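You operate a simulated robot arm through the tools that you are given. There is no shell and no other tool. Be economical: measure what you need, move in short steps, check, and stop when the job is done.

The job below is to be done with a simulated two-armed robot. You get a single attempt, and the scene is never put back.

JOB
Hold the white tub on the worktop of the store rack steady with one hand and put the blue-band large vial in it with the other.

Only the result counts: the job must be done as asked and must still hold three seconds after the hand-in. Knocking over, shifting, dropping, spilling or breaking anything else fails it.

ROBOT AND FRAMES
Two 7-joint arms with two-finger parallel grippers on one trunk, on a base that drives. Base frame: it is fixed to the floor where the robot stands at the start and does not move with it; the origin is under the middle of the robot, x ahead of it, y to its left, z up; the surface under the hand at the start is at about z = 0.86. Units: m, degrees, N and s.
The left shoulder is at the start at [0.07, 0.134, 1.007], the right one opposite. With the tool pointing down near the work surface each hand reaches from about 0.1 to 0.64 m from the robot's upright axis, wherever it stands, measured 20 degrees to its own side. Places, roughly: blue-band large vial (4x4x8 cm) [0.8, 0, 0.9]; white tub [-2, 1.25, 1]. Payload 1.57 kg a hand.
The tool frame of a hand sits at the grasp point between the pads (the TCP): z along the fingers, y along the line on which they close. The tips reach 0.03 m beyond it. The gripper opens to 0.08 m. The fingers are 0.017 m wide and 0.012 m thick; the gripper's body (0.04 by 0.082 m) begins 0.08 m behind the TCP.
Orientation is that of the tool frame in the base frame, as a unit quaternion [x, y, z, w]. With the fingers straight down and closing along the base's y, the tool's x points along the base's -x, its y along +y and its z along -z.

CONTROLS
- The arms move only by the tool apply_moves. It takes "left_rows", "right_rows" or both (then of equal length, played together; a hand with none holds still); each is a list of rows, each an object of numbers (a shift or turn left out is 0, a gripper value left out holds the last): "gripper": the gripper command, from -1 (shut) to 1 (fully open), values between in proportion; "x", "y", "z": the shift along the tool's x, y, z in m; "rx", "ry", "rz": the turn, a rotation vector about the tool's x, y, z in degrees. In form: [{"gripper": .., "x": .., "y": .., "z": .., "rx": .., "ry": .., "rz": ..}, ...]. A call has 1 to 10 rows; each row shifts and turns the commanded pose from where the row before left it, along the tool's axes as they then stand. Rows are played at 5 a second. More than 0.05 m and 8.6 degrees between two rows, or a gripper value outside its range, and nothing of the call is played. A pose out of reach is approached as far as the arm can. The call stops where the force on the tool passes 40 N (or 10 N more than at its start, if that is more) or the arm is blocked; 0.2 s more then pass. The fingers move at their own pace (about 0.153 m/s each) and stop on an object; they squeeze with about 25 N. The grip force told is the motor's: it shows also when the fingers shut on nothing. Time passes only in rows, and 0.2 s behind the last, so rows that do not move let the fingers close. It gives the time, the measured TCP pose, the force on the tool (base axes), the opening and the grip force at its end, in the units of the frame above (readings bear some noise), with the torque about the TCP (base axes, N m) and any sound that the robot's microphone picked up.
- Cameras (640 x 400 px; columns grow to the right, rows downward): "scene" is now at [0.1438, 0.0062, 1.2683]; the picture's right is [0.08, -1.00, 0.00], its down [-0.25, -0.02, -0.97] and it looks along [0.97, 0.07, -0.25] (base axes); focal length 285 px, centre (320, 200). "left" rides on the left gripper at [0.072, 0.007, -0.122] in its tool frame; the picture's right is [-0.09, 1.00, 0.00], its down [-0.84, -0.08, -0.54] and it looks along [-0.54, -0.05, 0.84] (tool axes); focal length 238 px, centre (320, 200). "right" rides on the right gripper at [0.072, -0.007, -0.122] in its tool frame; the picture's right is [0.09, 1.00, 0.00], its down [-0.84, 0.08, -0.54] and it looks along [-0.54, 0.05, 0.84] (tool axes); focal length 238 px, centre (320, 200). There is no depth. A picture from a camera that has moved, and an enlarged one, comes with that camera's place and axes in the base frame and with its lens.
- capture(camera): a new picture of that camera. No time passes.
- raise_lower(by): slides the trunk up (or, below 0, down) by that many m; the arms and the scene camera ride with it, the base frame stays. It gives what a move gives, with no picture.
- steer(legs): drives the robot by 1 to 6 legs, each [ahead, left, turn to the left] in m, m and degrees, along the robot's own axes; the way and the turn of a leg run together, so that a leg with both is an arc; at most 1.5 m and 180 degrees a leg. The arms and the cameras ride along, it lands a little off, and it stops where it bumps. It gives what a move gives.
- head_to(pan, tilt): turns the head with the scene camera to pan (to the left, within 86 degrees either way) and tilt (down, from -29 to 69), counted from straight ahead of the robot. It gives what a move gives.
- close_up(camera, box): a new picture of the part [left, top, right, bottom] of that camera's present view, enlarged. No time passes.
- job_done(): hands the job in; it is judged then, once.

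Go step by step. Nothing tells you exact positions but the pictures and the camera data: compare them with the known pose of the tool, close in by small moves and look again before you grip or let go. The budget is 120 turns and 108 pictures, counting those below and the enlarged ones. Unless the task says otherwise, let go and move clear before handing in, and close with one line.

The tools are called by a JSON object that holds its "method" and its "body". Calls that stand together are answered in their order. apply_moves: Moves the arms, as the interface text tells. Its arguments: {"type":"object","properties":{"left_rows":{"type":"array","items":{"type":"object","properties":{"gripper":{"type":"number"},"x":{"type":"number"},"y":{"type":"number"},"z":{"type":"number"},"rx":{"type":"number"},"ry":{"type":"number"},"rz":{"type":"number"}}}},"right_rows":{"type":"array","items":{"type":"object","properties":{"gripper":{"type":"number"},"x":{"type":"number"},"y":{"type":"number"},"z":{"type":"number"},"rx":{"type":"number"},"ry":{"type":"number"},"rz":{"type":"number"}}}}},"required":[]} The other tools are called the same way: raise_lower (by) slides the trunk up or down; steer (legs) drives the base; head_to (pan, tilt) turns the head that bears the scene camera; capture (camera) takes a picture; close_up (camera, box) takes an enlarged picture of a part of a camera's view; job_done () hands the job in.

At the start:

```text
time: 0.0
left_tcp_pos: [0.4858, 0.2363, 1.1253]
left_tcp_rot: [-0.001, 1.0, -0.001, 0.001]
left_contact_force: [0.1, 0.7, 0.3]
left_torque: [-0.03, -0.01, -0.02]
left_gripper_width: 0.0799
left_finger_force: 0.0
right_tcp_pos: [0.4203, -0.1619, 1.1487]
right_tcp_rot: [0.001, 1.0, 0.0, 0.001]
right_contact_force: [-0.4, -0.4, 0.1]
right_torque: [0.02, -0.02, -0.01]
right_gripper_width: 0.0799
right_finger_force: 0.0
trunk travel left (down, up): [-0.58, 0.36]
robot x, y, heading: [0.0025, 0.0007, 0.0]
head pan, tilt: [4.4, 14.5]
```

scene: 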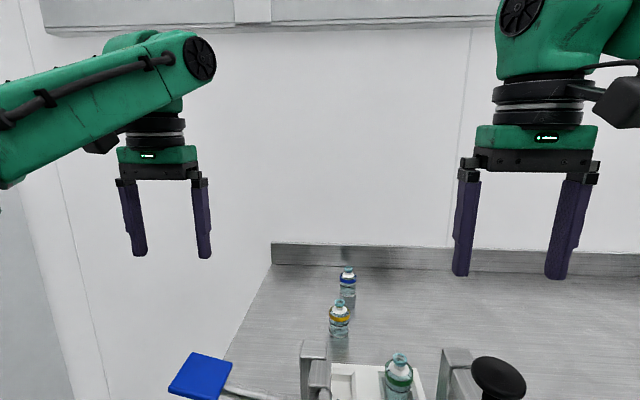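
right: 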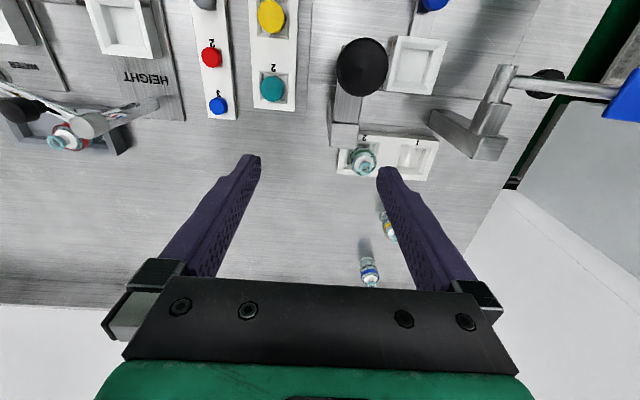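
left: 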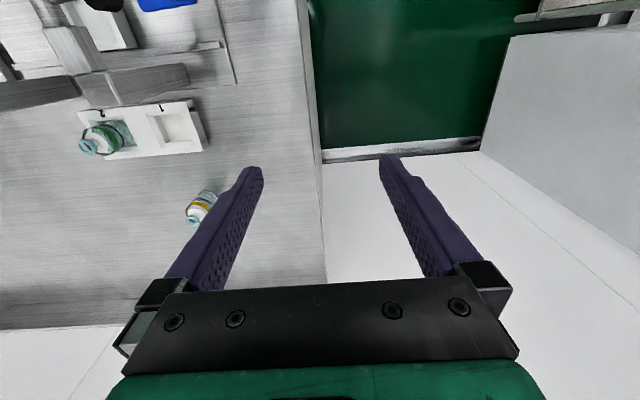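

The blue-band vial appears to be near [0.78, -0.02, 0.9], behind a yellow-banded one and beyond easy reach. I'll look down to see the bench edge and zoom in on the vial.

{"method": "close_up", "body": {"camera": "scene", "box": [260, 240, 440, 400]}}

{"method": "head_to", "body": {"pan": 0, "tilt": 55}}

{"method": "capture", "body": {"camera": "scene"}}

```text
2.50 times, centred on (350, 320) of scene
camera zoom: at [0.1438, 0.0062, 1.2683], right [0.08, -1.0, 0.0], down [-0.25, -0.02, -0.97], along [0.97, 0.07, -0.25], focal length 713 px, centre (245, -100)
```

zoom: 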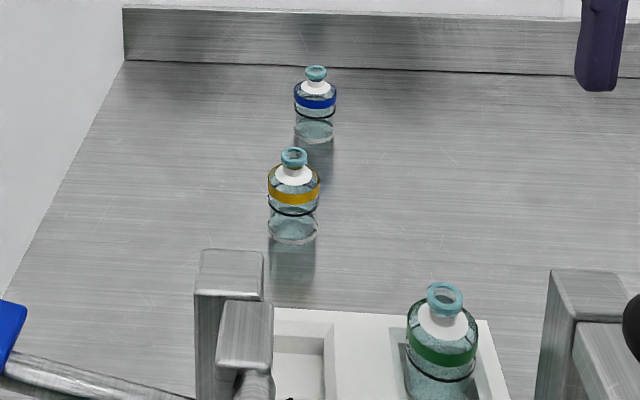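

```text
time: 1.1
left_tcp_pos: [0.4847, 0.2349, 1.1259]
left_tcp_rot: [-0.001, 1.0, 0.001, 0.0]
left_contact_force: [1.0, 0.2, 0.1]
left_torque: [-0.01, -0.02, -0.03]
left_gripper_width: 0.0801
left_finger_force: 0.1
right_tcp_pos: [0.4196, -0.162, 1.1499]
right_tcp_rot: [-0.001, 1.0, 0.0, 0.0]
right_contact_force: [0.4, -0.3, -0.4]
right_torque: [0.02, 0.0, 0.01]
right_gripper_width: 0.0797
right_finger_force: 0.0
trunk travel left (down, up): [-0.58, 0.36]
robot x, y, heading: [-0.0039, 0.0023, 0.2]
head pan, tilt: [0.0, 55.0]
```

```text
103 pictures are left
camera scene: at [0.1229, -0.001, 1.2073], right [0.0, -1.0, 0.0], down [-0.82, 0.0, -0.57], along [0.57, 0.0, -0.82], focal length 285 px, centre (320, 200)
```

scene: 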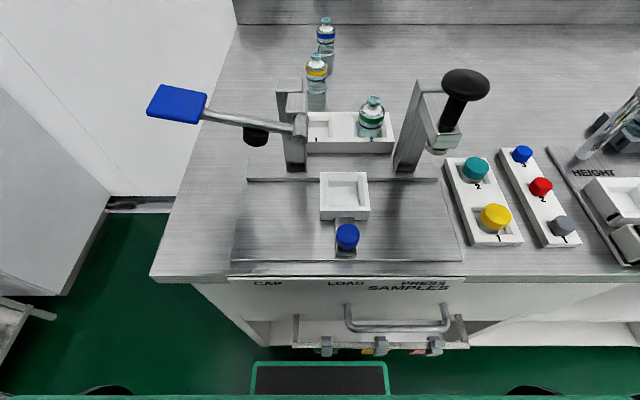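

The bench's front edge is around x 0.25, and there seems to be open floor to its left. Approaching from the bench's left end would bring the vial within a straight-down grasp, so I'll look around to the left and back.

{"method": "head_to", "body": {"pan": 60, "tilt": 40}}

{"method": "capture", "body": {"camera": "scene"}}

{"method": "head_to", "body": {"pan": 86, "tilt": 15}}

{"method": "capture", "body": {"camera": "scene"}}

```text
time: 2.4
left_tcp_pos: [0.4851, 0.2345, 1.1256]
left_tcp_rot: [-0.002, 1.0, -0.001, 0.001]
left_contact_force: [-0.1, 0.0, -1.0]
left_torque: [0.0, 0.05, 0.04]
left_gripper_width: 0.0804
left_finger_force: 0.0
right_tcp_pos: [0.4189, -0.1619, 1.1497]
right_tcp_rot: [0.0, 1.0, 0.001, 0.0]
right_contact_force: [-0.5, 0.0, 0.1]
right_torque: [0.0, 0.0, -0.04]
right_gripper_width: 0.0802
right_finger_force: 0.1
trunk travel left (down, up): [-0.58, 0.36]
robot x, y, heading: [-0.0008, -0.0041, 0.0]
head pan, tilt: [60.0, 40.0]
```

```text
102 pictures are left
camera scene: at [0.0933, 0.0726, 1.2279], right [0.87, -0.5, 0.0], down [-0.32, -0.56, -0.77], along [0.38, 0.66, -0.64], focal length 285 px, centre (320, 200)
```

scene: 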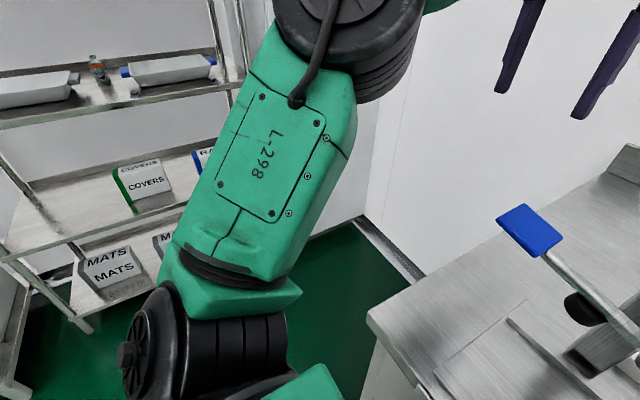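

```text
time: 3.3
left_tcp_pos: [0.485, 0.2355, 1.1251]
left_tcp_rot: [0.0, 1.0, 0.001, 0.0]
left_contact_force: [0.0, 0.8, 0.3]
left_torque: [-0.02, -0.01, 0.0]
left_gripper_width: 0.08
left_finger_force: 0.0
right_tcp_pos: [0.4194, -0.1623, 1.1507]
right_tcp_rot: [0.0, 1.0, 0.0, 0.0]
right_contact_force: [-0.2, -0.5, -0.2]
right_torque: [-0.03, 0.03, -0.01]
right_gripper_width: 0.0801
right_finger_force: 0.1
trunk travel left (down, up): [-0.58, 0.36]
robot x, y, heading: [0.0018, 0.0001, 0.1]
head pan, tilt: [85.9, 15.0]
```

```text
101 pictures are left
camera scene: at [0.0574, 0.0922, 1.2674], right [1.0, -0.07, 0.0], down [-0.02, -0.26, -0.97], along [0.07, 0.96, -0.26], focal length 285 px, centre (320, 200)
```

scene: 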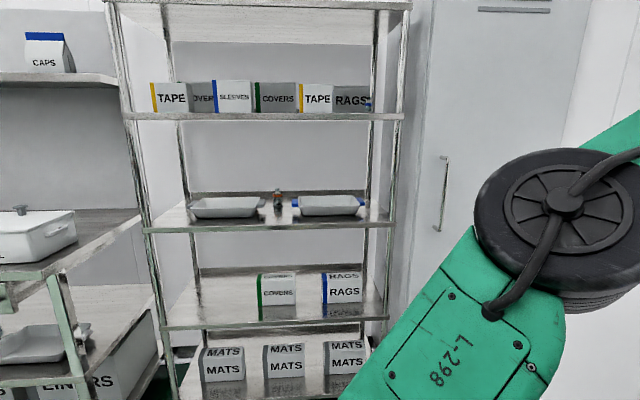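

There's a roughly 0.9 m corridor between the bench's left edge (y≈0.21) and the rack (y≈1.1). I'll raise the trunk a bit, move left, turn right 90°, then slide along the bench end.

{"method": "raise_lower", "body": {"by": 0.08}}

{"method": "steer", "body": {"legs": [[0, 0.57, 0], [0, 0, -90]]}}

{"method": "head_to", "body": {"pan": 30, "tilt": 40}}

{"method": "capture", "body": {"camera": "scene"}}

```text
time: 4.4
left_tcp_pos: [0.4853, 0.2351, 1.2052]
left_tcp_rot: [0.0, 1.0, 0.0, -0.001]
left_contact_force: [0.1, -0.3, -0.5]
left_torque: [0.0, 0.04, -0.02]
left_gripper_width: 0.0801
left_finger_force: 0.0
right_tcp_pos: [0.4199, -0.1626, 1.2295]
right_tcp_rot: [0.0, 1.0, 0.0, 0.0]
right_contact_force: [-0.1, 0.1, -0.1]
right_torque: [0.01, 0.02, -0.01]
right_gripper_width: 0.0801
right_finger_force: 0.1
trunk travel left (down, up): [-0.66, 0.28]
robot x, y, heading: [0.0013, 0.0031, 0.3]
head pan, tilt: [85.9, 15.0]
```

```text
time: 11.5
left_tcp_pos: [0.2373, 0.0916, 1.2051]
left_tcp_rot: [0.704, 0.711, -0.001, 0.001]
left_contact_force: [0.4, -0.4, 0.0]
left_torque: [0.01, -0.01, 0.03]
left_gripper_width: 0.0799
left_finger_force: 0.1
right_tcp_pos: [-0.16, 0.1545, 1.23]
right_tcp_rot: [0.705, 0.71, 0.0, 0.0]
right_contact_force: [-0.9, 0.5, 0.1]
right_torque: [0.01, 0.02, 0.02]
right_gripper_width: 0.0799
right_finger_force: 0.0
trunk travel left (down, up): [-0.66, 0.28]
robot x, y, heading: [-0.0014, 0.5753, -89.9]
head pan, tilt: [85.9, 15.0]
```

```text
time: 12.8
left_tcp_pos: [0.2375, 0.0915, 1.2041]
left_tcp_rot: [0.704, 0.71, -0.001, 0.0]
left_contact_force: [-0.1, -0.1, 0.3]
left_torque: [-0.02, 0.01, 0.01]
left_gripper_width: 0.0801
left_finger_force: 0.1
right_tcp_pos: [-0.1613, 0.1538, 1.2299]
right_tcp_rot: [0.705, 0.71, 0.0, 0.0]
right_contact_force: [0.5, 0.1, -0.6]
right_torque: [0.0, 0.0, -0.01]
right_gripper_width: 0.0799
right_finger_force: 0.1
trunk travel left (down, up): [-0.66, 0.28]
robot x, y, heading: [-0.0023, 0.574, -89.5]
head pan, tilt: [30.0, 40.0]
```

```text
100 pictures are left
camera scene: at [0.0421, 0.4504, 1.308], right [-0.86, -0.51, 0.0], down [-0.33, 0.55, -0.77], along [0.39, -0.66, -0.64], focal length 285 px, centre (320, 200)
```

scene: 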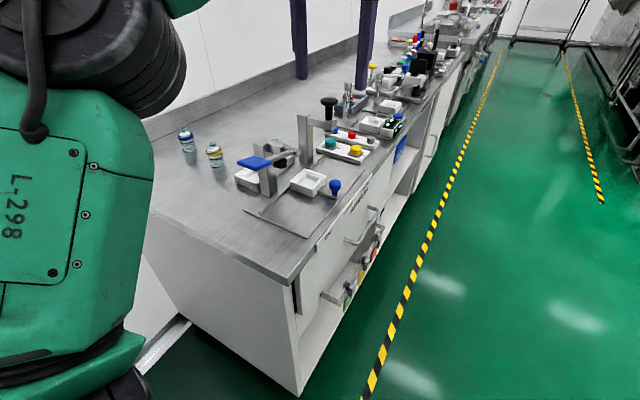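

The corridor is clear. I'll slide toward the wall along the bench end.

{"method": "steer", "body": {"legs": [[0, 0.52, 0], [0.06, 0, 0]]}}

{"method": "head_to", "body": {"pan": 20, "tilt": 45}}

{"method": "capture", "body": {"camera": "scene"}}

{"method": "capture", "body": {"camera": "left"}}

```text
time: 16.4
left_tcp_pos: [0.7544, 0.0359, 1.2074]
left_tcp_rot: [0.708, 0.706, -0.002, 0.001]
left_contact_force: [0.1, 0.1, 0.1]
left_torque: [-0.03, -0.01, 0.01]
left_gripper_width: 0.0801
left_finger_force: 0.1
right_tcp_pos: [0.3578, 0.1019, 1.2314]
right_tcp_rot: [0.708, 0.706, -0.001, 0.002]
right_contact_force: [0.6, -0.3, -0.3]
right_torque: [-0.03, -0.01, 0.01]
right_gripper_width: 0.0799
right_finger_force: 0.1
trunk travel left (down, up): [-0.66, 0.28]
robot x, y, heading: [0.5211, 0.5212, -89.8]
head pan, tilt: [30.0, 40.0]
```

```text
time: 17.1
left_tcp_pos: [0.755, 0.0285, 1.2051]
left_tcp_rot: [0.708, 0.706, 0.0, 0.0]
left_contact_force: [-0.2, -0.7, -0.3]
left_torque: [0.01, -0.02, 0.02]
left_gripper_width: 0.0799
left_finger_force: 0.1
right_tcp_pos: [0.3586, 0.0972, 1.2293]
right_tcp_rot: [0.708, 0.706, 0.0, 0.0]
right_contact_force: [0.5, 0.0, 0.4]
right_torque: [0.0, 0.0, 0.01]
right_gripper_width: 0.0799
right_finger_force: 0.0
trunk travel left (down, up): [-0.66, 0.28]
robot x, y, heading: [0.5244, 0.5165, -90.0]
head pan, tilt: [20.0, 45.0]
```

```text
99 pictures are left
camera scene: at [0.5489, 0.3871, 1.3005], right [-0.94, -0.34, 0.0], down [-0.24, 0.67, -0.71], along [0.24, -0.66, -0.71], focal length 285 px, centre (320, 200)
```

scene: 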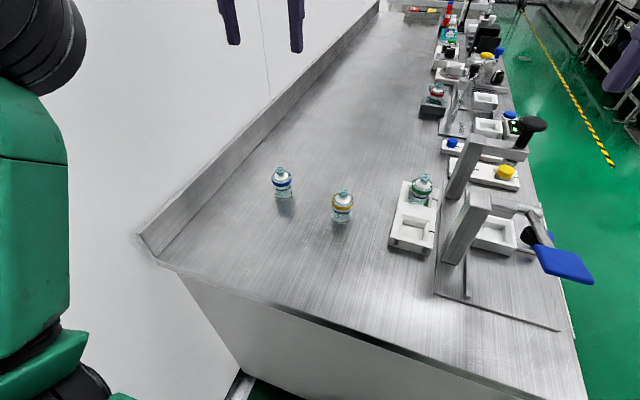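

```text
98 pictures are left
camera left: at [0.7609, 0.102, 1.3265], right [1.0, -0.09, 0.0], down [-0.08, -0.84, 0.54], along [-0.05, -0.54, -0.84], focal length 238 px, centre (320, 200)
```

left: 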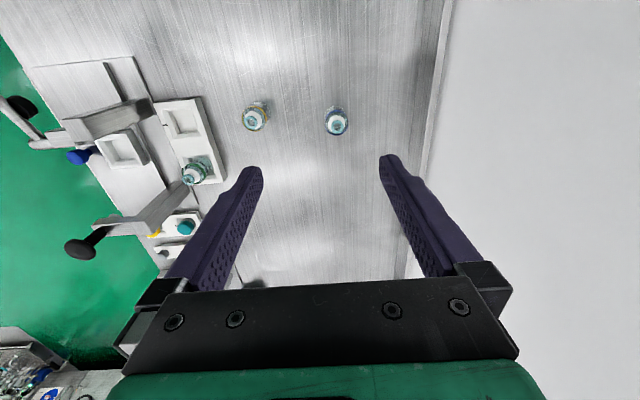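

The blue-band vial sits near (0.782, -0.005), with the yellow one 13 cm away. I'll bring the left hand above it and look again.

{"method": "apply_moves", "body": {"left_rows": [{"gripper": 1, "y": 0.027, "x": -0.034}, {"z": 0.045}, {"z": 0.045}, {"z": 0.045}, {"z": 0.04}, {}]}}

{"method": "capture", "body": {"camera": "left"}}

{"method": "capture", "body": {"camera": "scene"}}

```text
time: 18.5
left_tcp_pos: [0.7643, 0.0229, 1.0307]
left_tcp_rot: [0.707, 0.707, -0.001, 0.001]
left_contact_force: [-0.5, 0.9, -0.4]
left_torque: [0.01, -0.02, -0.01]
left_gripper_width: 0.0798
left_finger_force: 0.1
left hand out of reach, approached as far as the arm can: row 1
right_tcp_pos: [0.3583, 0.0965, 1.2294]
right_tcp_rot: [0.708, 0.706, 0.0, 0.0]
right_contact_force: [-0.5, 0.3, 0.8]
right_torque: [-0.02, -0.01, 0.02]
right_gripper_width: 0.0802
right_finger_force: 0.1
trunk travel left (down, up): [-0.66, 0.28]
robot x, y, heading: [0.5188, 0.5171, -90.3]
head pan, tilt: [20.0, 45.0]
```

```text
97 pictures are left
camera left: at [0.7692, 0.0964, 1.1523], right [1.0, -0.09, 0.0], down [-0.08, -0.84, 0.54], along [-0.05, -0.54, -0.84], focal length 238 px, centre (320, 200)
```

left: 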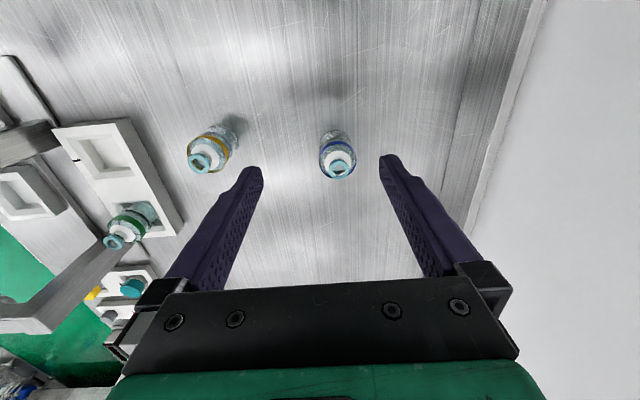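

```text
96 pictures are left
camera scene: at [0.5481, 0.3886, 1.3007], right [-0.94, -0.34, 0.0], down [-0.24, 0.66, -0.71], along [0.24, -0.67, -0.71], focal length 285 px, centre (320, 200)
```

scene: 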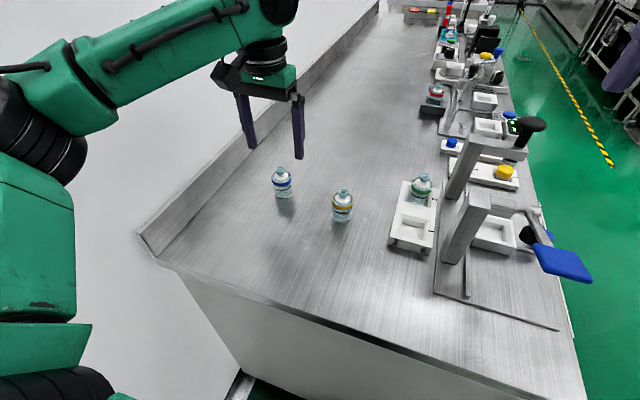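

The vial is now estimated at (0.779, -0.008). I'll correct laterally and go down partway.

{"method": "apply_moves", "body": {"left_rows": [{"y": 0.015, "x": -0.031}, {}, {"z": 0.03}, {}]}}

{"method": "capture", "body": {"camera": "left"}}

```text
time: 19.5
left_tcp_pos: [0.7782, -0.0081, 0.9996]
left_tcp_rot: [0.706, 0.708, 0.0, 0.001]
left_contact_force: [0.5, 0.2, 0.5]
left_torque: [0.01, -0.04, -0.02]
left_gripper_width: 0.08
left_finger_force: 0.2
right_tcp_pos: [0.3577, 0.0985, 1.2294]
right_tcp_rot: [0.708, 0.707, 0.001, 0.001]
right_contact_force: [-0.1, 0.2, -0.5]
right_torque: [0.03, 0.0, 0.01]
right_gripper_width: 0.0798
right_finger_force: 0.1
trunk travel left (down, up): [-0.66, 0.28]
robot x, y, heading: [0.5207, 0.5132, -90.3]
head pan, tilt: [20.0, 45.0]
```

```text
95 pictures are left
camera left: at [0.7836, 0.0647, 1.1225], right [1.0, -0.09, 0.0], down [-0.08, -0.84, 0.54], along [-0.05, -0.54, -0.84], focal length 238 px, centre (320, 200)
```

left: 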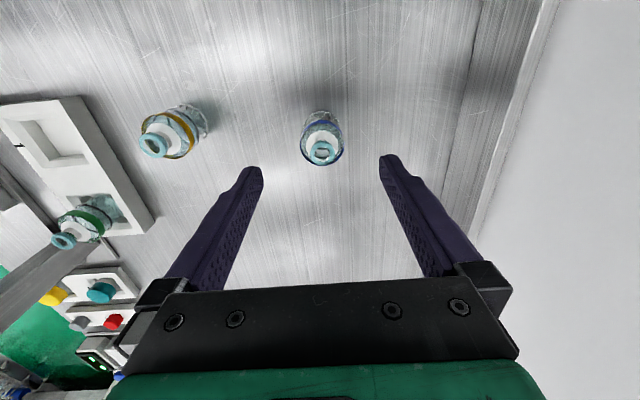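

The cap projects to (0.778, -0.007), so the hand is aligned. I'll descend to grip height.

{"method": "apply_moves", "body": {"left_rows": [{"z": 0.035}, {"z": 0.03}, {"z": 0.03}, {}]}}

{"method": "capture", "body": {"camera": "left"}}

{"method": "close_up", "body": {"camera": "scene", "box": [200, 120, 380, 240]}}

```text
time: 20.5
left_tcp_pos: [0.7769, -0.0087, 0.9056]
left_tcp_rot: [0.707, 0.707, -0.001, 0.0]
left_contact_force: [-0.4, -0.2, -0.3]
left_torque: [-0.01, 0.01, -0.01]
left_gripper_width: 0.0802
left_finger_force: 0.1
right_tcp_pos: [0.3581, 0.0968, 1.2291]
right_tcp_rot: [0.708, 0.706, -0.001, 0.0]
right_contact_force: [0.5, 0.9, 0.1]
right_torque: [0.0, 0.0, -0.03]
right_gripper_width: 0.0803
right_finger_force: 0.1
trunk travel left (down, up): [-0.66, 0.28]
robot x, y, heading: [0.52, 0.517, -89.8]
head pan, tilt: [20.0, 45.0]
```

```text
94 pictures are left
camera left: at [0.7827, 0.0637, 1.0269], right [1.0, -0.09, 0.0], down [-0.08, -0.84, 0.54], along [-0.05, -0.54, -0.84], focal length 238 px, centre (320, 200)
```

left: 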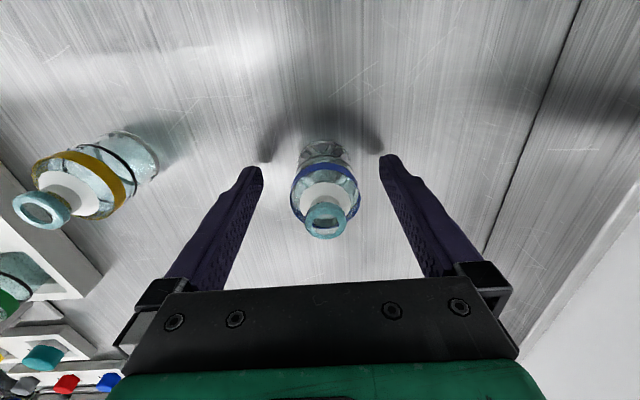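

```text
3.33 times, centred on (290, 180) of scene
camera zoom: at [0.5488, 0.3883, 1.3007], right [-0.94, -0.34, 0.0], down [-0.24, 0.67, -0.71], along [0.24, -0.66, -0.71], focal length 951 px, centre (420, 267)
```

zoom: 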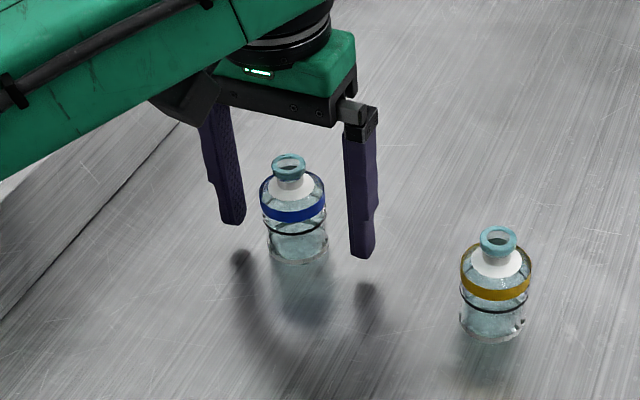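

The fingers straddle the vial and are centred. I'll lower slightly so the pads sit on the straight body, then close.

{"method": "apply_moves", "body": {"left_rows": [{"z": 0.008, "x": 0.004}, {}, {"gripper": 0.2}, {"gripper": -1}, {"gripper": -1}, {"gripper": -1}]}}

{"method": "close_up", "body": {"camera": "scene", "box": [200, 120, 380, 240]}}

```text
time: 21.9
left_tcp_pos: [0.7776, -0.006, 0.8976]
left_tcp_rot: [0.707, 0.707, 0.0, 0.0]
left_contact_force: [-0.1, -0.6, 0.2]
left_torque: [-0.01, 0.0, -0.03]
left_gripper_width: 0.0386
left_finger_force: 24.9
right_tcp_pos: [0.3577, 0.0974, 1.2298]
right_tcp_rot: [0.708, 0.707, 0.0, -0.001]
right_contact_force: [0.3, -0.8, 0.0]
right_torque: [-0.04, 0.01, 0.02]
right_gripper_width: 0.0799
right_finger_force: 0.0
trunk travel left (down, up): [-0.66, 0.28]
robot x, y, heading: [0.5239, 0.5144, -90.4]
head pan, tilt: [20.0, 45.0]
```

```text
3.33 times, centred on (290, 180) of scene
camera zoom: at [0.5489, 0.3883, 1.3007], right [-0.94, -0.34, 0.0], down [-0.24, 0.67, -0.71], along [0.24, -0.66, -0.71], focal length 951 px, centre (420, 267)
```

zoom: 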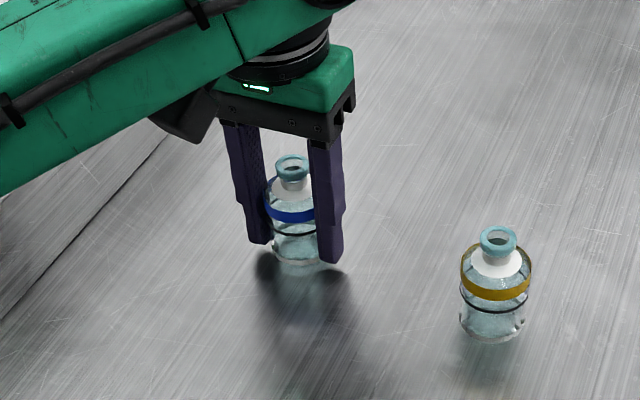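

The vial is gripped (3.9 cm). Now I'll lift straight up and draw the hand in.

{"method": "apply_moves", "body": {"left_rows": [{"z": -0.03}, {"z": -0.045}, {"z": -0.045}, {"z": -0.045}, {"z": -0.045}, {"z": -0.045, "x": 0.02}, {"x": 0.045, "y": -0.02}, {"x": 0.045, "y": -0.02}, {"x": 0.045}, {}]}}

{"method": "head_to", "body": {"pan": -70, "tilt": 25}}

{"method": "capture", "body": {"camera": "scene"}}

{"method": "capture", "body": {"camera": "left"}}

```text
time: 24.1
left_tcp_pos: [0.7324, 0.1457, 1.1502]
left_tcp_rot: [0.708, 0.706, 0.002, 0.001]
left_contact_force: [-0.1, -0.5, -0.7]
left_torque: [0.01, 0.0, 0.0]
left_gripper_width: 0.0388
left_finger_force: 24.9
right_tcp_pos: [0.3511, 0.0941, 1.2267]
right_tcp_rot: [0.709, 0.706, 0.003, 0.002]
right_contact_force: [-0.7, 0.3, -0.5]
right_torque: [-0.03, 0.03, 0.03]
right_gripper_width: 0.0804
right_finger_force: 0.0
trunk travel left (down, up): [-0.66, 0.28]
robot x, y, heading: [0.5222, 0.5167, -90.3]
head pan, tilt: [20.0, 45.0]
```

```text
time: 25.8
left_tcp_pos: [0.7327, 0.1467, 1.1505]
left_tcp_rot: [0.707, 0.707, 0.002, 0.001]
left_contact_force: [0.0, 0.1, -0.9]
left_torque: [0.03, -0.02, 0.0]
left_gripper_width: 0.0387
left_finger_force: 25.2
right_tcp_pos: [0.3503, 0.0955, 1.2279]
right_tcp_rot: [0.708, 0.707, 0.003, 0.002]
right_contact_force: [0.2, 0.4, -0.4]
right_torque: [0.0, 0.01, 0.03]
right_gripper_width: 0.08
right_finger_force: 0.0
trunk travel left (down, up): [-0.66, 0.28]
robot x, y, heading: [0.523, 0.5176, -90.2]
head pan, tilt: [-70.0, 25.0]
```

```text
91 pictures are left
camera scene: at [0.4268, 0.4314, 1.3305], right [-0.34, 0.94, 0.0], down [0.4, 0.15, -0.9], along [-0.85, -0.31, -0.43], focal length 285 px, centre (320, 200)
```

scene: 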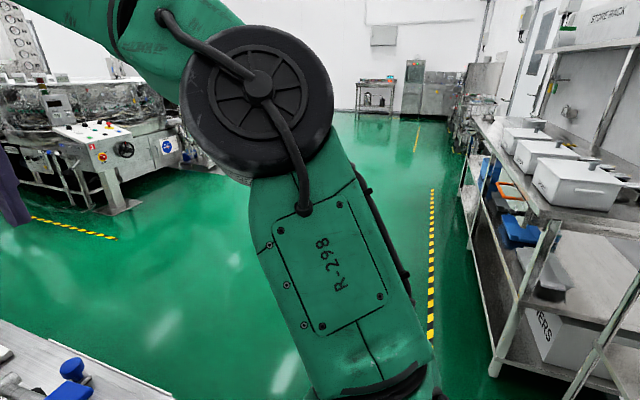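

```text
90 pictures are left
camera left: at [0.7375, 0.2196, 1.273], right [1.0, -0.09, 0.01], down [-0.08, -0.84, 0.54], along [-0.05, -0.54, -0.84], focal length 238 px, centre (320, 200)
```

left: 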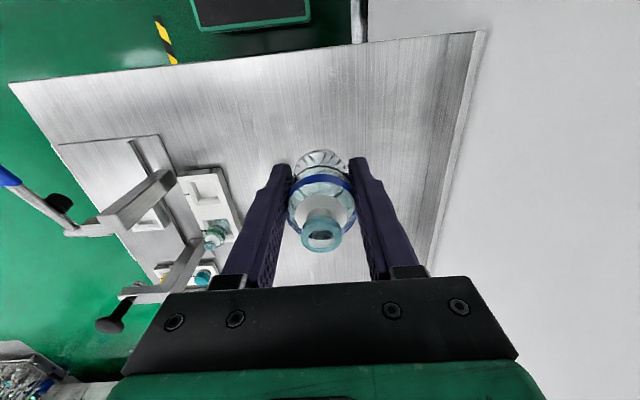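

The vial is held well and the store rack runs along the left wall from about x = -0.6, with its front near y ≈ 0.9. I'll back out of the corridor, turn to face +y and approach.

{"method": "steer", "body": {"legs": [[0, -0.85, 0], [0.3, 0, 0], [0, 0, 90], [0, 0, 90]]}}

{"method": "head_to", "body": {"pan": 50, "tilt": 20}}

{"method": "capture", "body": {"camera": "scene"}}

```text
time: 39.5
left_tcp_pos: [-0.5361, 0.5902, 1.1505]
left_tcp_rot: [0.708, -0.706, 0.0, 0.001]
left_contact_force: [0.2, -0.8, -0.2]
left_torque: [0.02, -0.01, -0.01]
left_gripper_width: 0.0383
left_finger_force: 24.6
right_tcp_pos: [-0.1554, 0.6441, 1.2288]
right_tcp_rot: [0.708, -0.706, -0.001, 0.0]
right_contact_force: [0.0, 0.6, 0.4]
right_torque: [0.0, 0.0, 0.03]
right_gripper_width: 0.0799
right_finger_force: 0.0
trunk travel left (down, up): [-0.66, 0.28]
robot x, y, heading: [-0.3145, 0.223, 90.1]
head pan, tilt: [-70.0, 25.0]
```

```text
time: 41.5
left_tcp_pos: [-0.536, 0.5895, 1.1499]
left_tcp_rot: [0.709, -0.705, -0.001, 0.0]
left_contact_force: [1.0, 0.1, -0.7]
left_torque: [0.04, 0.02, 0.02]
left_gripper_width: 0.0385
left_finger_force: 25.7
right_tcp_pos: [-0.1555, 0.6442, 1.2289]
right_tcp_rot: [0.708, -0.706, 0.0, -0.001]
right_contact_force: [-0.3, 0.5, 0.4]
right_torque: [-0.02, 0.01, -0.03]
right_gripper_width: 0.0799
right_finger_force: 0.1
trunk travel left (down, up): [-0.66, 0.28]
robot x, y, heading: [-0.3177, 0.2193, 90.3]
head pan, tilt: [50.0, 20.0]
```

```text
89 pictures are left
camera scene: at [-0.387, 0.3327, 1.3393], right [0.64, 0.77, 0.0], down [0.26, -0.22, -0.94], along [-0.72, 0.6, -0.34], focal length 285 px, centre (320, 200)
```

scene: 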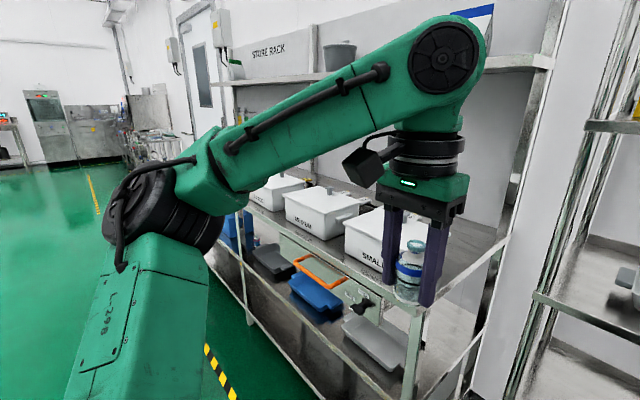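

The vial is still held upright. I'll strafe along the rack to about x ≈ -1.85 and look.

{"method": "steer", "body": {"legs": [[0, 1.45, 0]]}}

{"method": "head_to", "body": {"pan": 0, "tilt": 20}}

{"method": "capture", "body": {"camera": "scene"}}

```text
time: 48.7
left_tcp_pos: [-1.9762, 0.6077, 1.1509]
left_tcp_rot: [-0.7, 0.714, 0.001, 0.001]
left_contact_force: [-0.5, -0.1, -0.1]
left_torque: [-0.01, 0.01, 0.02]
left_gripper_width: 0.0381
left_finger_force: 25.1
right_tcp_pos: [-1.5948, 0.6519, 1.2295]
right_tcp_rot: [-0.7, 0.714, 0.0, 0.0]
right_contact_force: [0.0, 0.1, -0.4]
right_torque: [0.02, 0.0, -0.02]
right_gripper_width: 0.0799
right_finger_force: 0.0
trunk travel left (down, up): [-0.66, 0.28]
robot x, y, heading: [-1.766, 0.24, 88.7]
head pan, tilt: [50.0, 20.0]
```

```text
time: 49.9
left_tcp_pos: [-1.978, 0.6081, 1.1494]
left_tcp_rot: [-0.7, 0.714, 0.0, 0.001]
left_contact_force: [0.0, 0.0, 0.1]
left_torque: [0.01, -0.01, 0.01]
left_gripper_width: 0.0384
left_finger_force: 25.1
right_tcp_pos: [-1.5951, 0.6535, 1.2304]
right_tcp_rot: [-0.7, 0.714, 0.0, 0.001]
right_contact_force: [0.6, 0.2, 0.0]
right_torque: [0.02, 0.0, 0.01]
right_gripper_width: 0.0801
right_finger_force: 0.0
trunk travel left (down, up): [-0.66, 0.28]
robot x, y, heading: [-1.7702, 0.2357, 88.9]
head pan, tilt: [0.0, 20.0]
```

```text
88 pictures are left
camera scene: at [-1.7617, 0.3789, 1.3393], right [1.0, -0.02, 0.0], down [-0.01, -0.34, -0.94], along [0.02, 0.94, -0.34], focal length 285 px, centre (320, 200)
```

scene: 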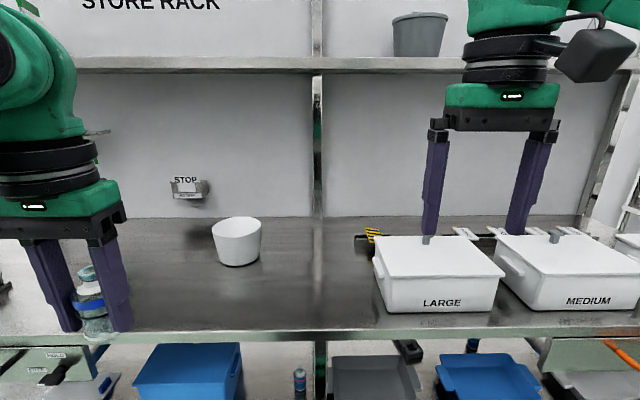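

The white tub is the round one near the middle of the worktop, left of the boxes. I need better ranging, so I'll move a bit closer and left and look again.

{"method": "steer", "body": {"legs": [[0, 0.2, 1], [0.2, 0, 0]]}}

{"method": "head_to", "body": {"pan": 0, "tilt": 35}}

{"method": "capture", "body": {"camera": "scene"}}

{"method": "capture", "body": {"camera": "right"}}

```text
time: 52.7
left_tcp_pos: [-2.1818, 0.8021, 1.1504]
left_tcp_rot: [-0.706, 0.708, 0.001, 0.002]
left_contact_force: [0.3, 0.7, -0.6]
left_torque: [-0.01, 0.0, 0.02]
left_gripper_width: 0.0384
left_finger_force: 24.7
right_tcp_pos: [-1.8009, 0.8521, 1.2306]
right_tcp_rot: [-0.706, 0.708, 0.001, 0.001]
right_contact_force: [0.4, 0.3, 0.0]
right_torque: [0.02, -0.02, -0.02]
right_gripper_width: 0.0799
right_finger_force: 0.0
trunk travel left (down, up): [-0.66, 0.28]
robot x, y, heading: [-1.9662, 0.4333, 89.9]
head pan, tilt: [0.0, 20.0]
```

```text
time: 53.4
left_tcp_pos: [-2.1822, 0.8039, 1.1491]
left_tcp_rot: [-0.706, 0.708, 0.001, 0.0]
left_contact_force: [0.4, 0.1, -1.7]
left_torque: [0.0, -0.02, 0.05]
left_gripper_width: 0.0379
left_finger_force: 24.7
right_tcp_pos: [-1.8028, 0.8547, 1.2292]
right_tcp_rot: [-0.706, 0.708, 0.001, -0.001]
right_contact_force: [0.4, 0.2, -0.4]
right_torque: [-0.04, 0.01, 0.0]
right_gripper_width: 0.08
right_finger_force: 0.0
trunk travel left (down, up): [-0.66, 0.28]
robot x, y, heading: [-1.9669, 0.4331, 89.9]
head pan, tilt: [0.0, 35.0]
```

```text
87 pictures are left
camera scene: at [-1.9633, 0.5733, 1.3155], right [1.0, 0.0, 0.0], down [0.0, -0.57, -0.82], along [0.0, 0.82, -0.57], focal length 285 px, centre (320, 200)
```

scene: 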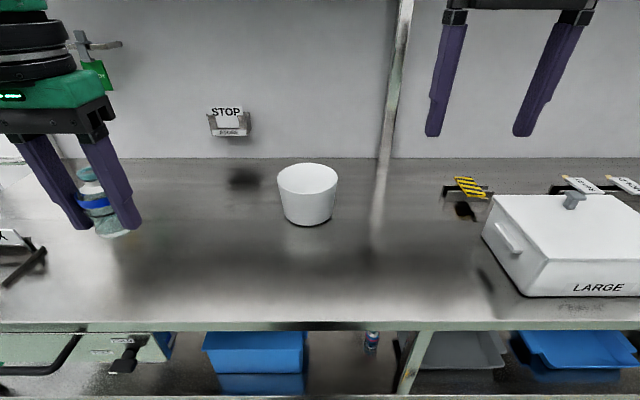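

```text
86 pictures are left
camera right: at [-1.7931, 0.7822, 1.3509], right [-1.0, -0.09, 0.0], down [-0.07, 0.84, 0.54], along [-0.05, 0.54, -0.84], focal length 238 px, centre (320, 200)
```

right: 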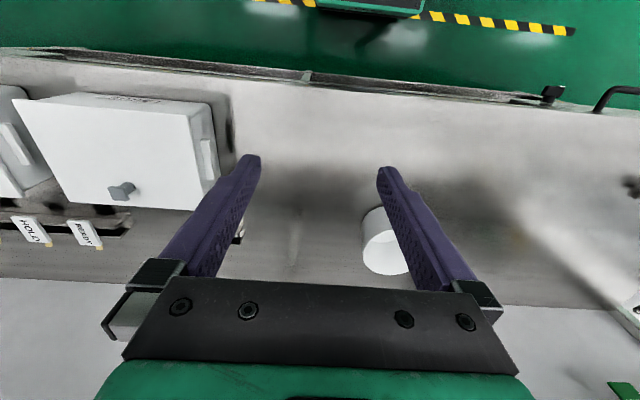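

Triangulating puts the worktop at z ≈ 0.86, its front edge at y ≈ 0.85, and the tub near (-1.99, 1.18). I'll lower the trunk, advance a little, and check the base clearance.

{"method": "close_up", "body": {"camera": "scene", "box": [228, 140, 388, 240]}}

{"method": "raise_lower", "body": {"by": -0.12}}

{"method": "steer", "body": {"legs": [[0.09, 0.02, 0]]}}

{"method": "head_to", "body": {"pan": 0, "tilt": 65}}

{"method": "capture", "body": {"camera": "scene"}}

```text
4.00 times, centred on (308, 190) of scene
camera zoom: at [-1.9633, 0.5733, 1.3155], right [1.0, 0.0, 0.0], down [0.0, -0.57, -0.82], along [0.0, 0.82, -0.57], focal length 1141 px, centre (368, 240)
```

zoom: 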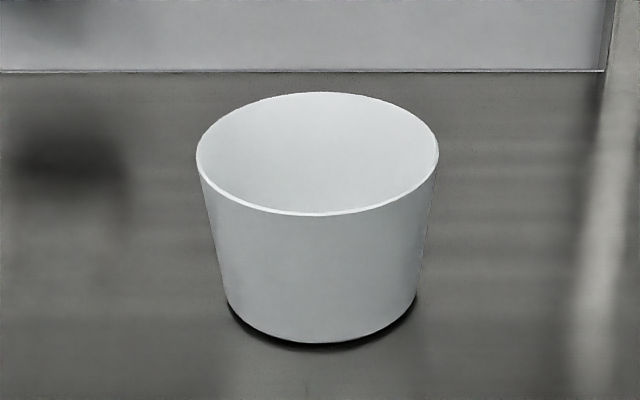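

```text
time: 54.9
left_tcp_pos: [-2.1823, 0.8034, 1.0312]
left_tcp_rot: [-0.707, 0.707, 0.0, 0.001]
left_contact_force: [-1.0, -1.0, -0.9]
left_torque: [-0.01, 0.0, -0.06]
left_gripper_width: 0.0382
left_finger_force: 24.8
right_tcp_pos: [-1.8005, 0.8551, 1.1101]
right_tcp_rot: [-0.706, 0.709, 0.001, 0.001]
right_contact_force: [-0.2, 0.3, 0.2]
right_torque: [0.01, 0.05, 0.02]
right_gripper_width: 0.08
right_finger_force: 0.1
trunk travel left (down, up): [-0.54, 0.4]
robot x, y, heading: [-1.9637, 0.4352, 89.9]
head pan, tilt: [0.0, 35.0]
```

```text
time: 56.0
left_tcp_pos: [-2.2014, 0.8931, 1.0296]
left_tcp_rot: [-0.706, 0.708, 0.001, 0.001]
left_contact_force: [-0.7, 0.3, -0.4]
left_torque: [0.0, -0.01, 0.0]
left_gripper_width: 0.0382
left_finger_force: 24.3
right_tcp_pos: [-1.822, 0.9433, 1.1098]
right_tcp_rot: [-0.706, 0.709, 0.0, 0.0]
right_contact_force: [-0.5, -0.6, -0.1]
right_torque: [-0.02, 0.02, 0.03]
right_gripper_width: 0.0798
right_finger_force: 0.0
trunk travel left (down, up): [-0.54, 0.4]
robot x, y, heading: [-1.9837, 0.5204, 89.6]
head pan, tilt: [0.0, 35.0]
```

```text
time: 57.0
left_tcp_pos: [-2.2018, 0.8917, 1.0311]
left_tcp_rot: [-0.706, 0.708, 0.001, 0.001]
left_contact_force: [0.2, -1.0, -0.7]
left_torque: [0.01, 0.0, 0.02]
left_gripper_width: 0.0384
left_finger_force: 25.2
right_tcp_pos: [-1.8219, 0.9432, 1.1104]
right_tcp_rot: [-0.706, 0.708, 0.001, -0.001]
right_contact_force: [0.3, -0.4, 0.4]
right_torque: [-0.04, 0.02, 0.0]
right_gripper_width: 0.0799
right_finger_force: 0.1
trunk travel left (down, up): [-0.54, 0.4]
robot x, y, heading: [-1.9848, 0.5212, 89.6]
head pan, tilt: [0.0, 65.0]
```

```text
84 pictures are left
camera scene: at [-1.9832, 0.6343, 1.1557], right [1.0, 0.0, 0.0], down [0.0, -0.91, -0.42], along [0.0, 0.42, -0.91], focal length 285 px, centre (320, 200)
```

scene: 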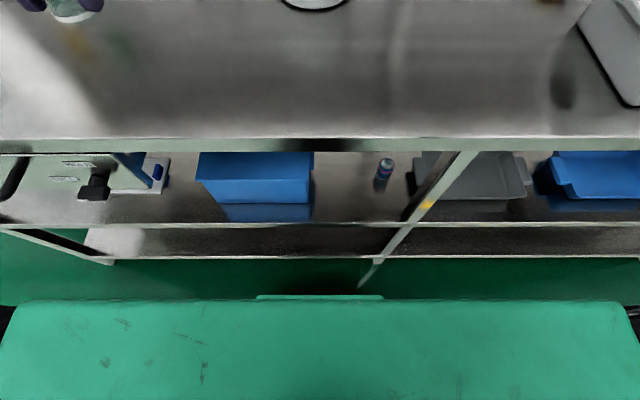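

The tub comes out at centre (-1.994, 1.178), rim z ≈ 0.963, rim radius 7.3 cm and base radius 6 cm. The base still has roughly 10 cm of clearance to the rack, so I'll creep forward 7 cm and re-measure.

{"method": "steer", "body": {"legs": [[0.07, 0.0, 0.3]]}}

{"method": "head_to", "body": {"pan": 0, "tilt": 40}}

{"method": "capture", "body": {"camera": "scene"}}

{"method": "capture", "body": {"camera": "right"}}

```text
time: 58.0
left_tcp_pos: [-2.2044, 0.96, 1.0304]
left_tcp_rot: [0.707, -0.707, -0.001, -0.001]
left_contact_force: [0.4, 0.1, -0.5]
left_torque: [-0.03, 0.0, -0.05]
left_gripper_width: 0.0383
left_finger_force: 24.9
right_tcp_pos: [-1.8219, 1.0135, 1.1089]
right_tcp_rot: [0.707, -0.707, -0.001, 0.0]
right_contact_force: [-0.1, -0.2, -0.4]
right_torque: [0.02, 0.0, 0.01]
right_gripper_width: 0.0799
right_finger_force: 0.0
trunk travel left (down, up): [-0.54, 0.4]
robot x, y, heading: [-1.9807, 0.5965, 90.1]
head pan, tilt: [0.0, 65.0]
```

```text
time: 58.9
left_tcp_pos: [-2.2032, 0.9614, 1.0312]
left_tcp_rot: [0.708, -0.706, -0.001, 0.0]
left_contact_force: [1.1, 0.5, -0.7]
left_torque: [0.0, -0.01, 0.0]
left_gripper_width: 0.038
left_finger_force: 25.0
right_tcp_pos: [-1.8226, 1.0129, 1.1102]
right_tcp_rot: [0.708, -0.706, -0.001, 0.0]
right_contact_force: [-1.6, 0.0, -0.4]
right_torque: [0.02, -0.01, 0.02]
right_gripper_width: 0.0801
right_finger_force: 0.0
trunk travel left (down, up): [-0.54, 0.4]
robot x, y, heading: [-1.983, 0.5903, 90.2]
head pan, tilt: [0.0, 40.0]
```

```text
83 pictures are left
camera scene: at [-1.9837, 0.7282, 1.1879], right [1.0, 0.0, 0.0], down [0.0, -0.64, -0.77], along [0.0, 0.77, -0.64], focal length 285 px, centre (320, 200)
```

scene: 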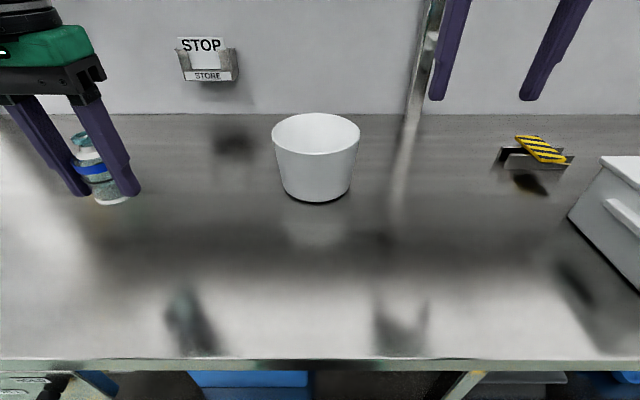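

```text
82 pictures are left
camera right: at [-1.8144, 0.9408, 1.2314], right [-1.0, -0.09, 0.0], down [-0.08, 0.84, 0.54], along [-0.05, 0.54, -0.84], focal length 238 px, centre (320, 200)
```

right: 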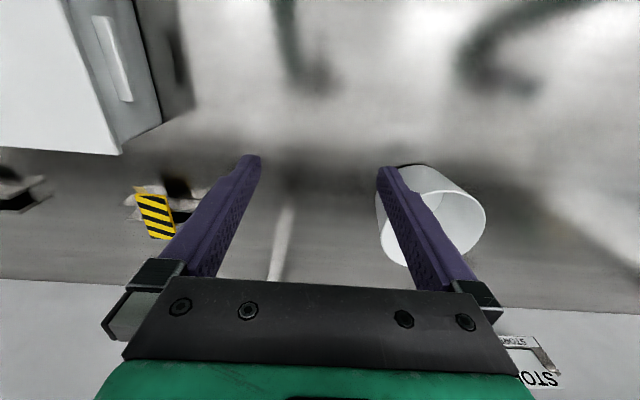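

The tub measurement agrees: rim centre (-1.991, 1.179). I'll bring the right hand over the right-hand side of the rim with a slight outward lean to match the wall taper.

{"method": "apply_moves", "body": {"right_rows": [{"gripper": 1, "x": -0.04, "y": 0.025}, {"x": -0.04, "y": 0.025}, {"x": -0.04, "y": 0.025}, {"x": -0.045, "y": 0.022}, {"rx": -8}, {"z": 0.04}, {}]}}

{"method": "capture", "body": {"camera": "scene"}}

{"method": "capture", "body": {"camera": "right"}}

```text
time: 60.5
left_tcp_pos: [-2.2037, 0.959, 1.0306]
left_tcp_rot: [0.709, -0.706, -0.002, -0.001]
left_contact_force: [0.0, -0.8, -0.4]
left_torque: [0.03, 0.03, 0.02]
left_gripper_width: 0.0381
left_finger_force: 24.7
right_tcp_pos: [-1.9097, 1.0896, 1.0196]
right_tcp_rot: [0.706, -0.705, -0.051, 0.05]
right_contact_force: [0.0, 0.5, -1.4]
right_torque: [-0.03, 0.03, 0.02]
right_gripper_width: 0.08
right_finger_force: 0.0
right hand out of reach, approached as far as the arm can: row 1, 2, 3, 4
trunk travel left (down, up): [-0.54, 0.4]
robot x, y, heading: [-1.9839, 0.5969, 90.2]
head pan, tilt: [0.0, 40.0]
```

```text
81 pictures are left
camera scene: at [-1.9839, 0.728, 1.188], right [1.0, 0.0, 0.0], down [0.0, -0.64, -0.77], along [0.0, 0.77, -0.64], focal length 285 px, centre (320, 200)
```

scene: 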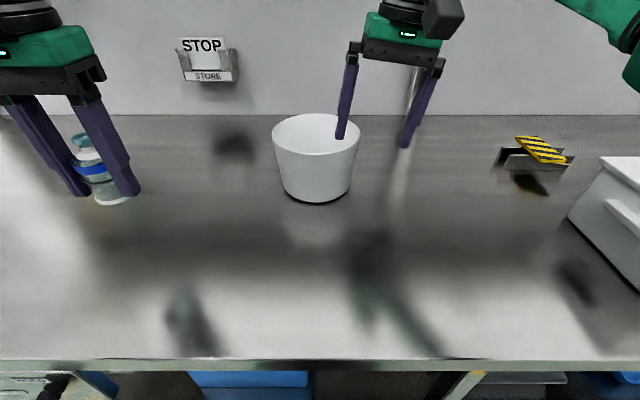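

```text
80 pictures are left
camera right: at [-1.8832, 1.0157, 1.14], right [-0.99, -0.09, 0.14], down [0.0, 0.84, 0.55], along [-0.17, 0.54, -0.82], focal length 238 px, centre (320, 200)
```

right: 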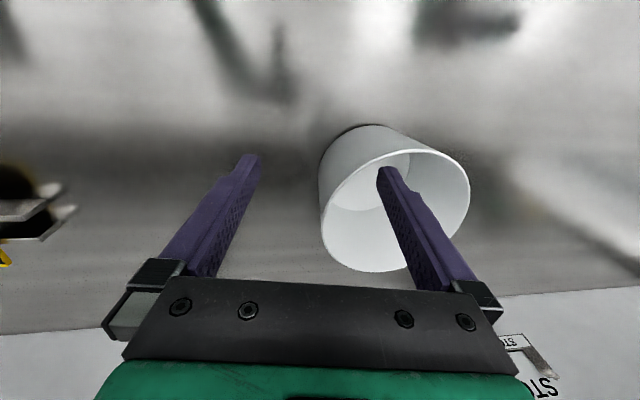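

The arm couldn't extend that far because the shoulder sits too low. I'll draw the right hand back, raise the trunk, and come in lower relative to the shoulder.

{"method": "apply_moves", "body": {"right_rows": [{"z": -0.03, "x": 0.03}, {"x": 0.045}, {"x": 0.045}, {}]}}

{"method": "raise_lower", "body": {"by": 0.16}}

{"method": "apply_moves", "body": {"right_rows": [{"z": 0.045}, {"z": 0.045}, {"z": 0.045}, {"z": 0.035}, {}]}}

```text
time: 61.5
left_tcp_pos: [-2.2035, 0.9611, 1.0298]
left_tcp_rot: [0.708, -0.706, 0.0, -0.001]
left_contact_force: [0.3, 0.7, 0.5]
left_torque: [0.0, -0.04, 0.04]
left_gripper_width: 0.0381
left_finger_force: 25.2
right_tcp_pos: [-1.9065, 0.9697, 1.0508]
right_tcp_rot: [-0.705, 0.705, 0.05, -0.049]
right_contact_force: [0.4, -0.3, 0.0]
right_torque: [-0.02, -0.02, 0.0]
right_gripper_width: 0.0797
right_finger_force: 0.1
trunk travel left (down, up): [-0.54, 0.4]
robot x, y, heading: [-1.9823, 0.5953, 90.0]
head pan, tilt: [0.0, 40.0]
```

```text
time: 63.3
left_tcp_pos: [-2.204, 0.9618, 1.1901]
left_tcp_rot: [0.707, -0.707, -0.001, -0.001]
left_contact_force: [-0.9, -0.9, -0.1]
left_torque: [0.04, 0.02, 0.0]
left_gripper_width: 0.0382
left_finger_force: 25.2
right_tcp_pos: [-1.9053, 0.9699, 1.2106]
right_tcp_rot: [0.706, -0.704, -0.051, 0.049]
right_contact_force: [-0.1, 0.0, -0.3]
right_torque: [-0.01, -0.01, -0.01]
right_gripper_width: 0.08
right_finger_force: 0.0
trunk travel left (down, up): [-0.7, 0.24]
robot x, y, heading: [-1.983, 0.5956, 90.0]
head pan, tilt: [0.0, 40.0]
```

```text
time: 64.5
left_tcp_pos: [-2.2039, 0.9613, 1.1908]
left_tcp_rot: [0.708, -0.707, -0.001, -0.001]
left_contact_force: [-0.1, -0.3, -0.6]
left_torque: [0.02, -0.04, -0.04]
left_gripper_width: 0.0381
left_finger_force: 25.4
right_tcp_pos: [-1.9305, 0.9695, 1.0402]
right_tcp_rot: [0.706, -0.705, -0.051, 0.05]
right_contact_force: [0.3, -0.2, -0.4]
right_torque: [0.03, 0.02, 0.0]
right_gripper_width: 0.0799
right_finger_force: 0.1
trunk travel left (down, up): [-0.7, 0.24]
robot x, y, heading: [-1.9862, 0.5984, 90.0]
head pan, tilt: [0.0, 40.0]
```

{"method": "apply_moves", "body": {"right_rows": [{"x": -0.042, "y": -0.005}, {"x": -0.042, "y": -0.005}, {"x": -0.042}, {"x": -0.042}, {"x": -0.04}, {}]}}

{"method": "capture", "body": {"camera": "scene"}}

{"method": "capture", "body": {"camera": "right"}}

```text
time: 65.9
left_tcp_pos: [-2.2034, 0.9605, 1.1918]
left_tcp_rot: [0.708, -0.707, -0.001, -0.001]
left_contact_force: [1.6, -0.2, -0.1]
left_torque: [-0.01, 0.05, 0.05]
left_gripper_width: 0.0381
left_finger_force: 25.0
right_tcp_pos: [-1.9201, 1.1753, 1.0407]
right_tcp_rot: [0.707, -0.704, -0.05, 0.048]
right_contact_force: [0.7, 0.1, -0.2]
right_torque: [-0.05, 0.04, -0.01]
right_gripper_width: 0.0798
right_finger_force: 0.0
trunk travel left (down, up): [-0.7, 0.24]
robot x, y, heading: [-1.9826, 0.5939, 90.1]
head pan, tilt: [0.0, 40.0]
```

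```text
79 pictures are left
camera scene: at [-1.9827, 0.7282, 1.348], right [1.0, 0.0, 0.0], down [0.0, -0.64, -0.77], along [0.0, 0.77, -0.64], focal length 285 px, centre (320, 200)
```

scene: 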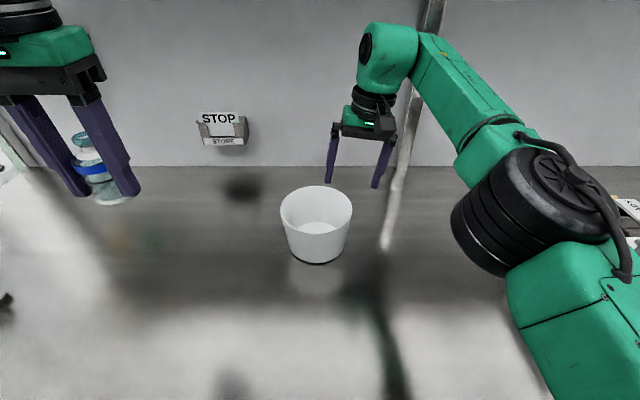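

```text
78 pictures are left
camera right: at [-1.8944, 1.1028, 1.1603], right [-0.99, -0.1, 0.14], down [0.0, 0.83, 0.55], along [-0.17, 0.54, -0.82], focal length 238 px, centre (320, 200)
```

right: 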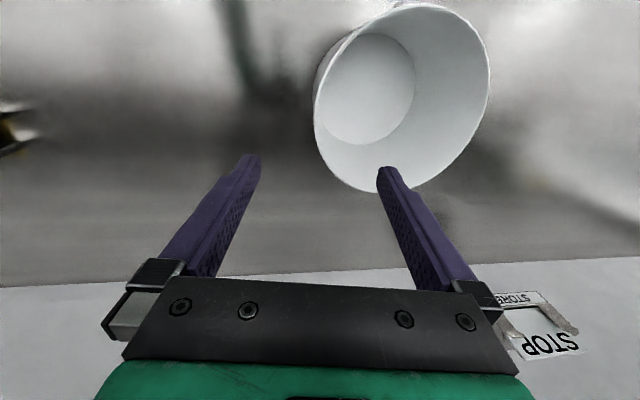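

The hand reached its target, but ranging from both cameras now puts the tub's centre nearer y ≈ 1.146, with the rim at z ≈ 0.97. I'll shift back 3 cm, lower slightly and check.

{"method": "apply_moves", "body": {"right_rows": [{"x": 0.029}, {"z": 0.025}, {}]}}

{"method": "capture", "body": {"camera": "right"}}

{"method": "close_up", "body": {"camera": "scene", "box": [240, 100, 432, 280]}}

```text
time: 66.7
left_tcp_pos: [-2.2041, 0.9624, 1.1902]
left_tcp_rot: [0.708, -0.707, 0.0, -0.001]
left_contact_force: [0.0, 0.1, -1.1]
left_torque: [0.01, 0.04, -0.01]
left_gripper_width: 0.0379
left_finger_force: 24.9
right_tcp_pos: [-1.9262, 1.1485, 1.0161]
right_tcp_rot: [0.706, -0.705, -0.05, 0.049]
right_contact_force: [-0.7, -0.2, 0.2]
right_torque: [0.02, 0.01, 0.0]
right_gripper_width: 0.0802
right_finger_force: 0.1
trunk travel left (down, up): [-0.7, 0.24]
robot x, y, heading: [-1.9863, 0.5958, 90.0]
head pan, tilt: [0.0, 40.0]
```

```text
77 pictures are left
camera right: at [-1.8997, 1.0764, 1.1355], right [-0.99, -0.09, 0.14], down [0.0, 0.84, 0.55], along [-0.17, 0.54, -0.82], focal length 238 px, centre (320, 200)
```

right: 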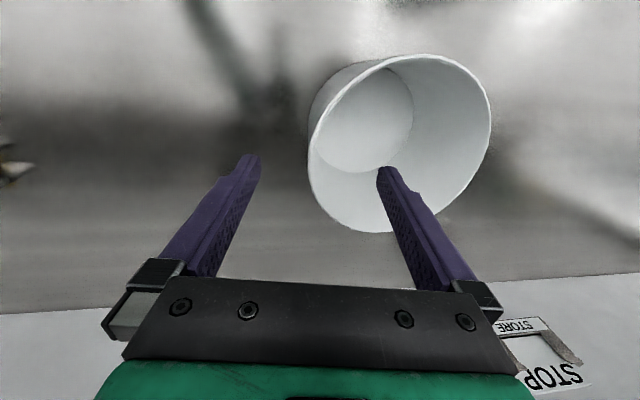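

```text
2.22 times, centred on (336, 190) of scene
camera zoom: at [-1.984, 0.7289, 1.3479], right [1.0, 0.0, 0.0], down [0.0, -0.64, -0.77], along [0.0, 0.77, -0.64], focal length 634 px, centre (284, 222)
```

zoom: 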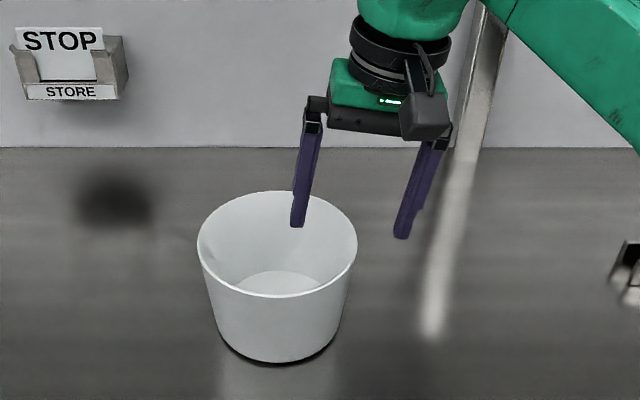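

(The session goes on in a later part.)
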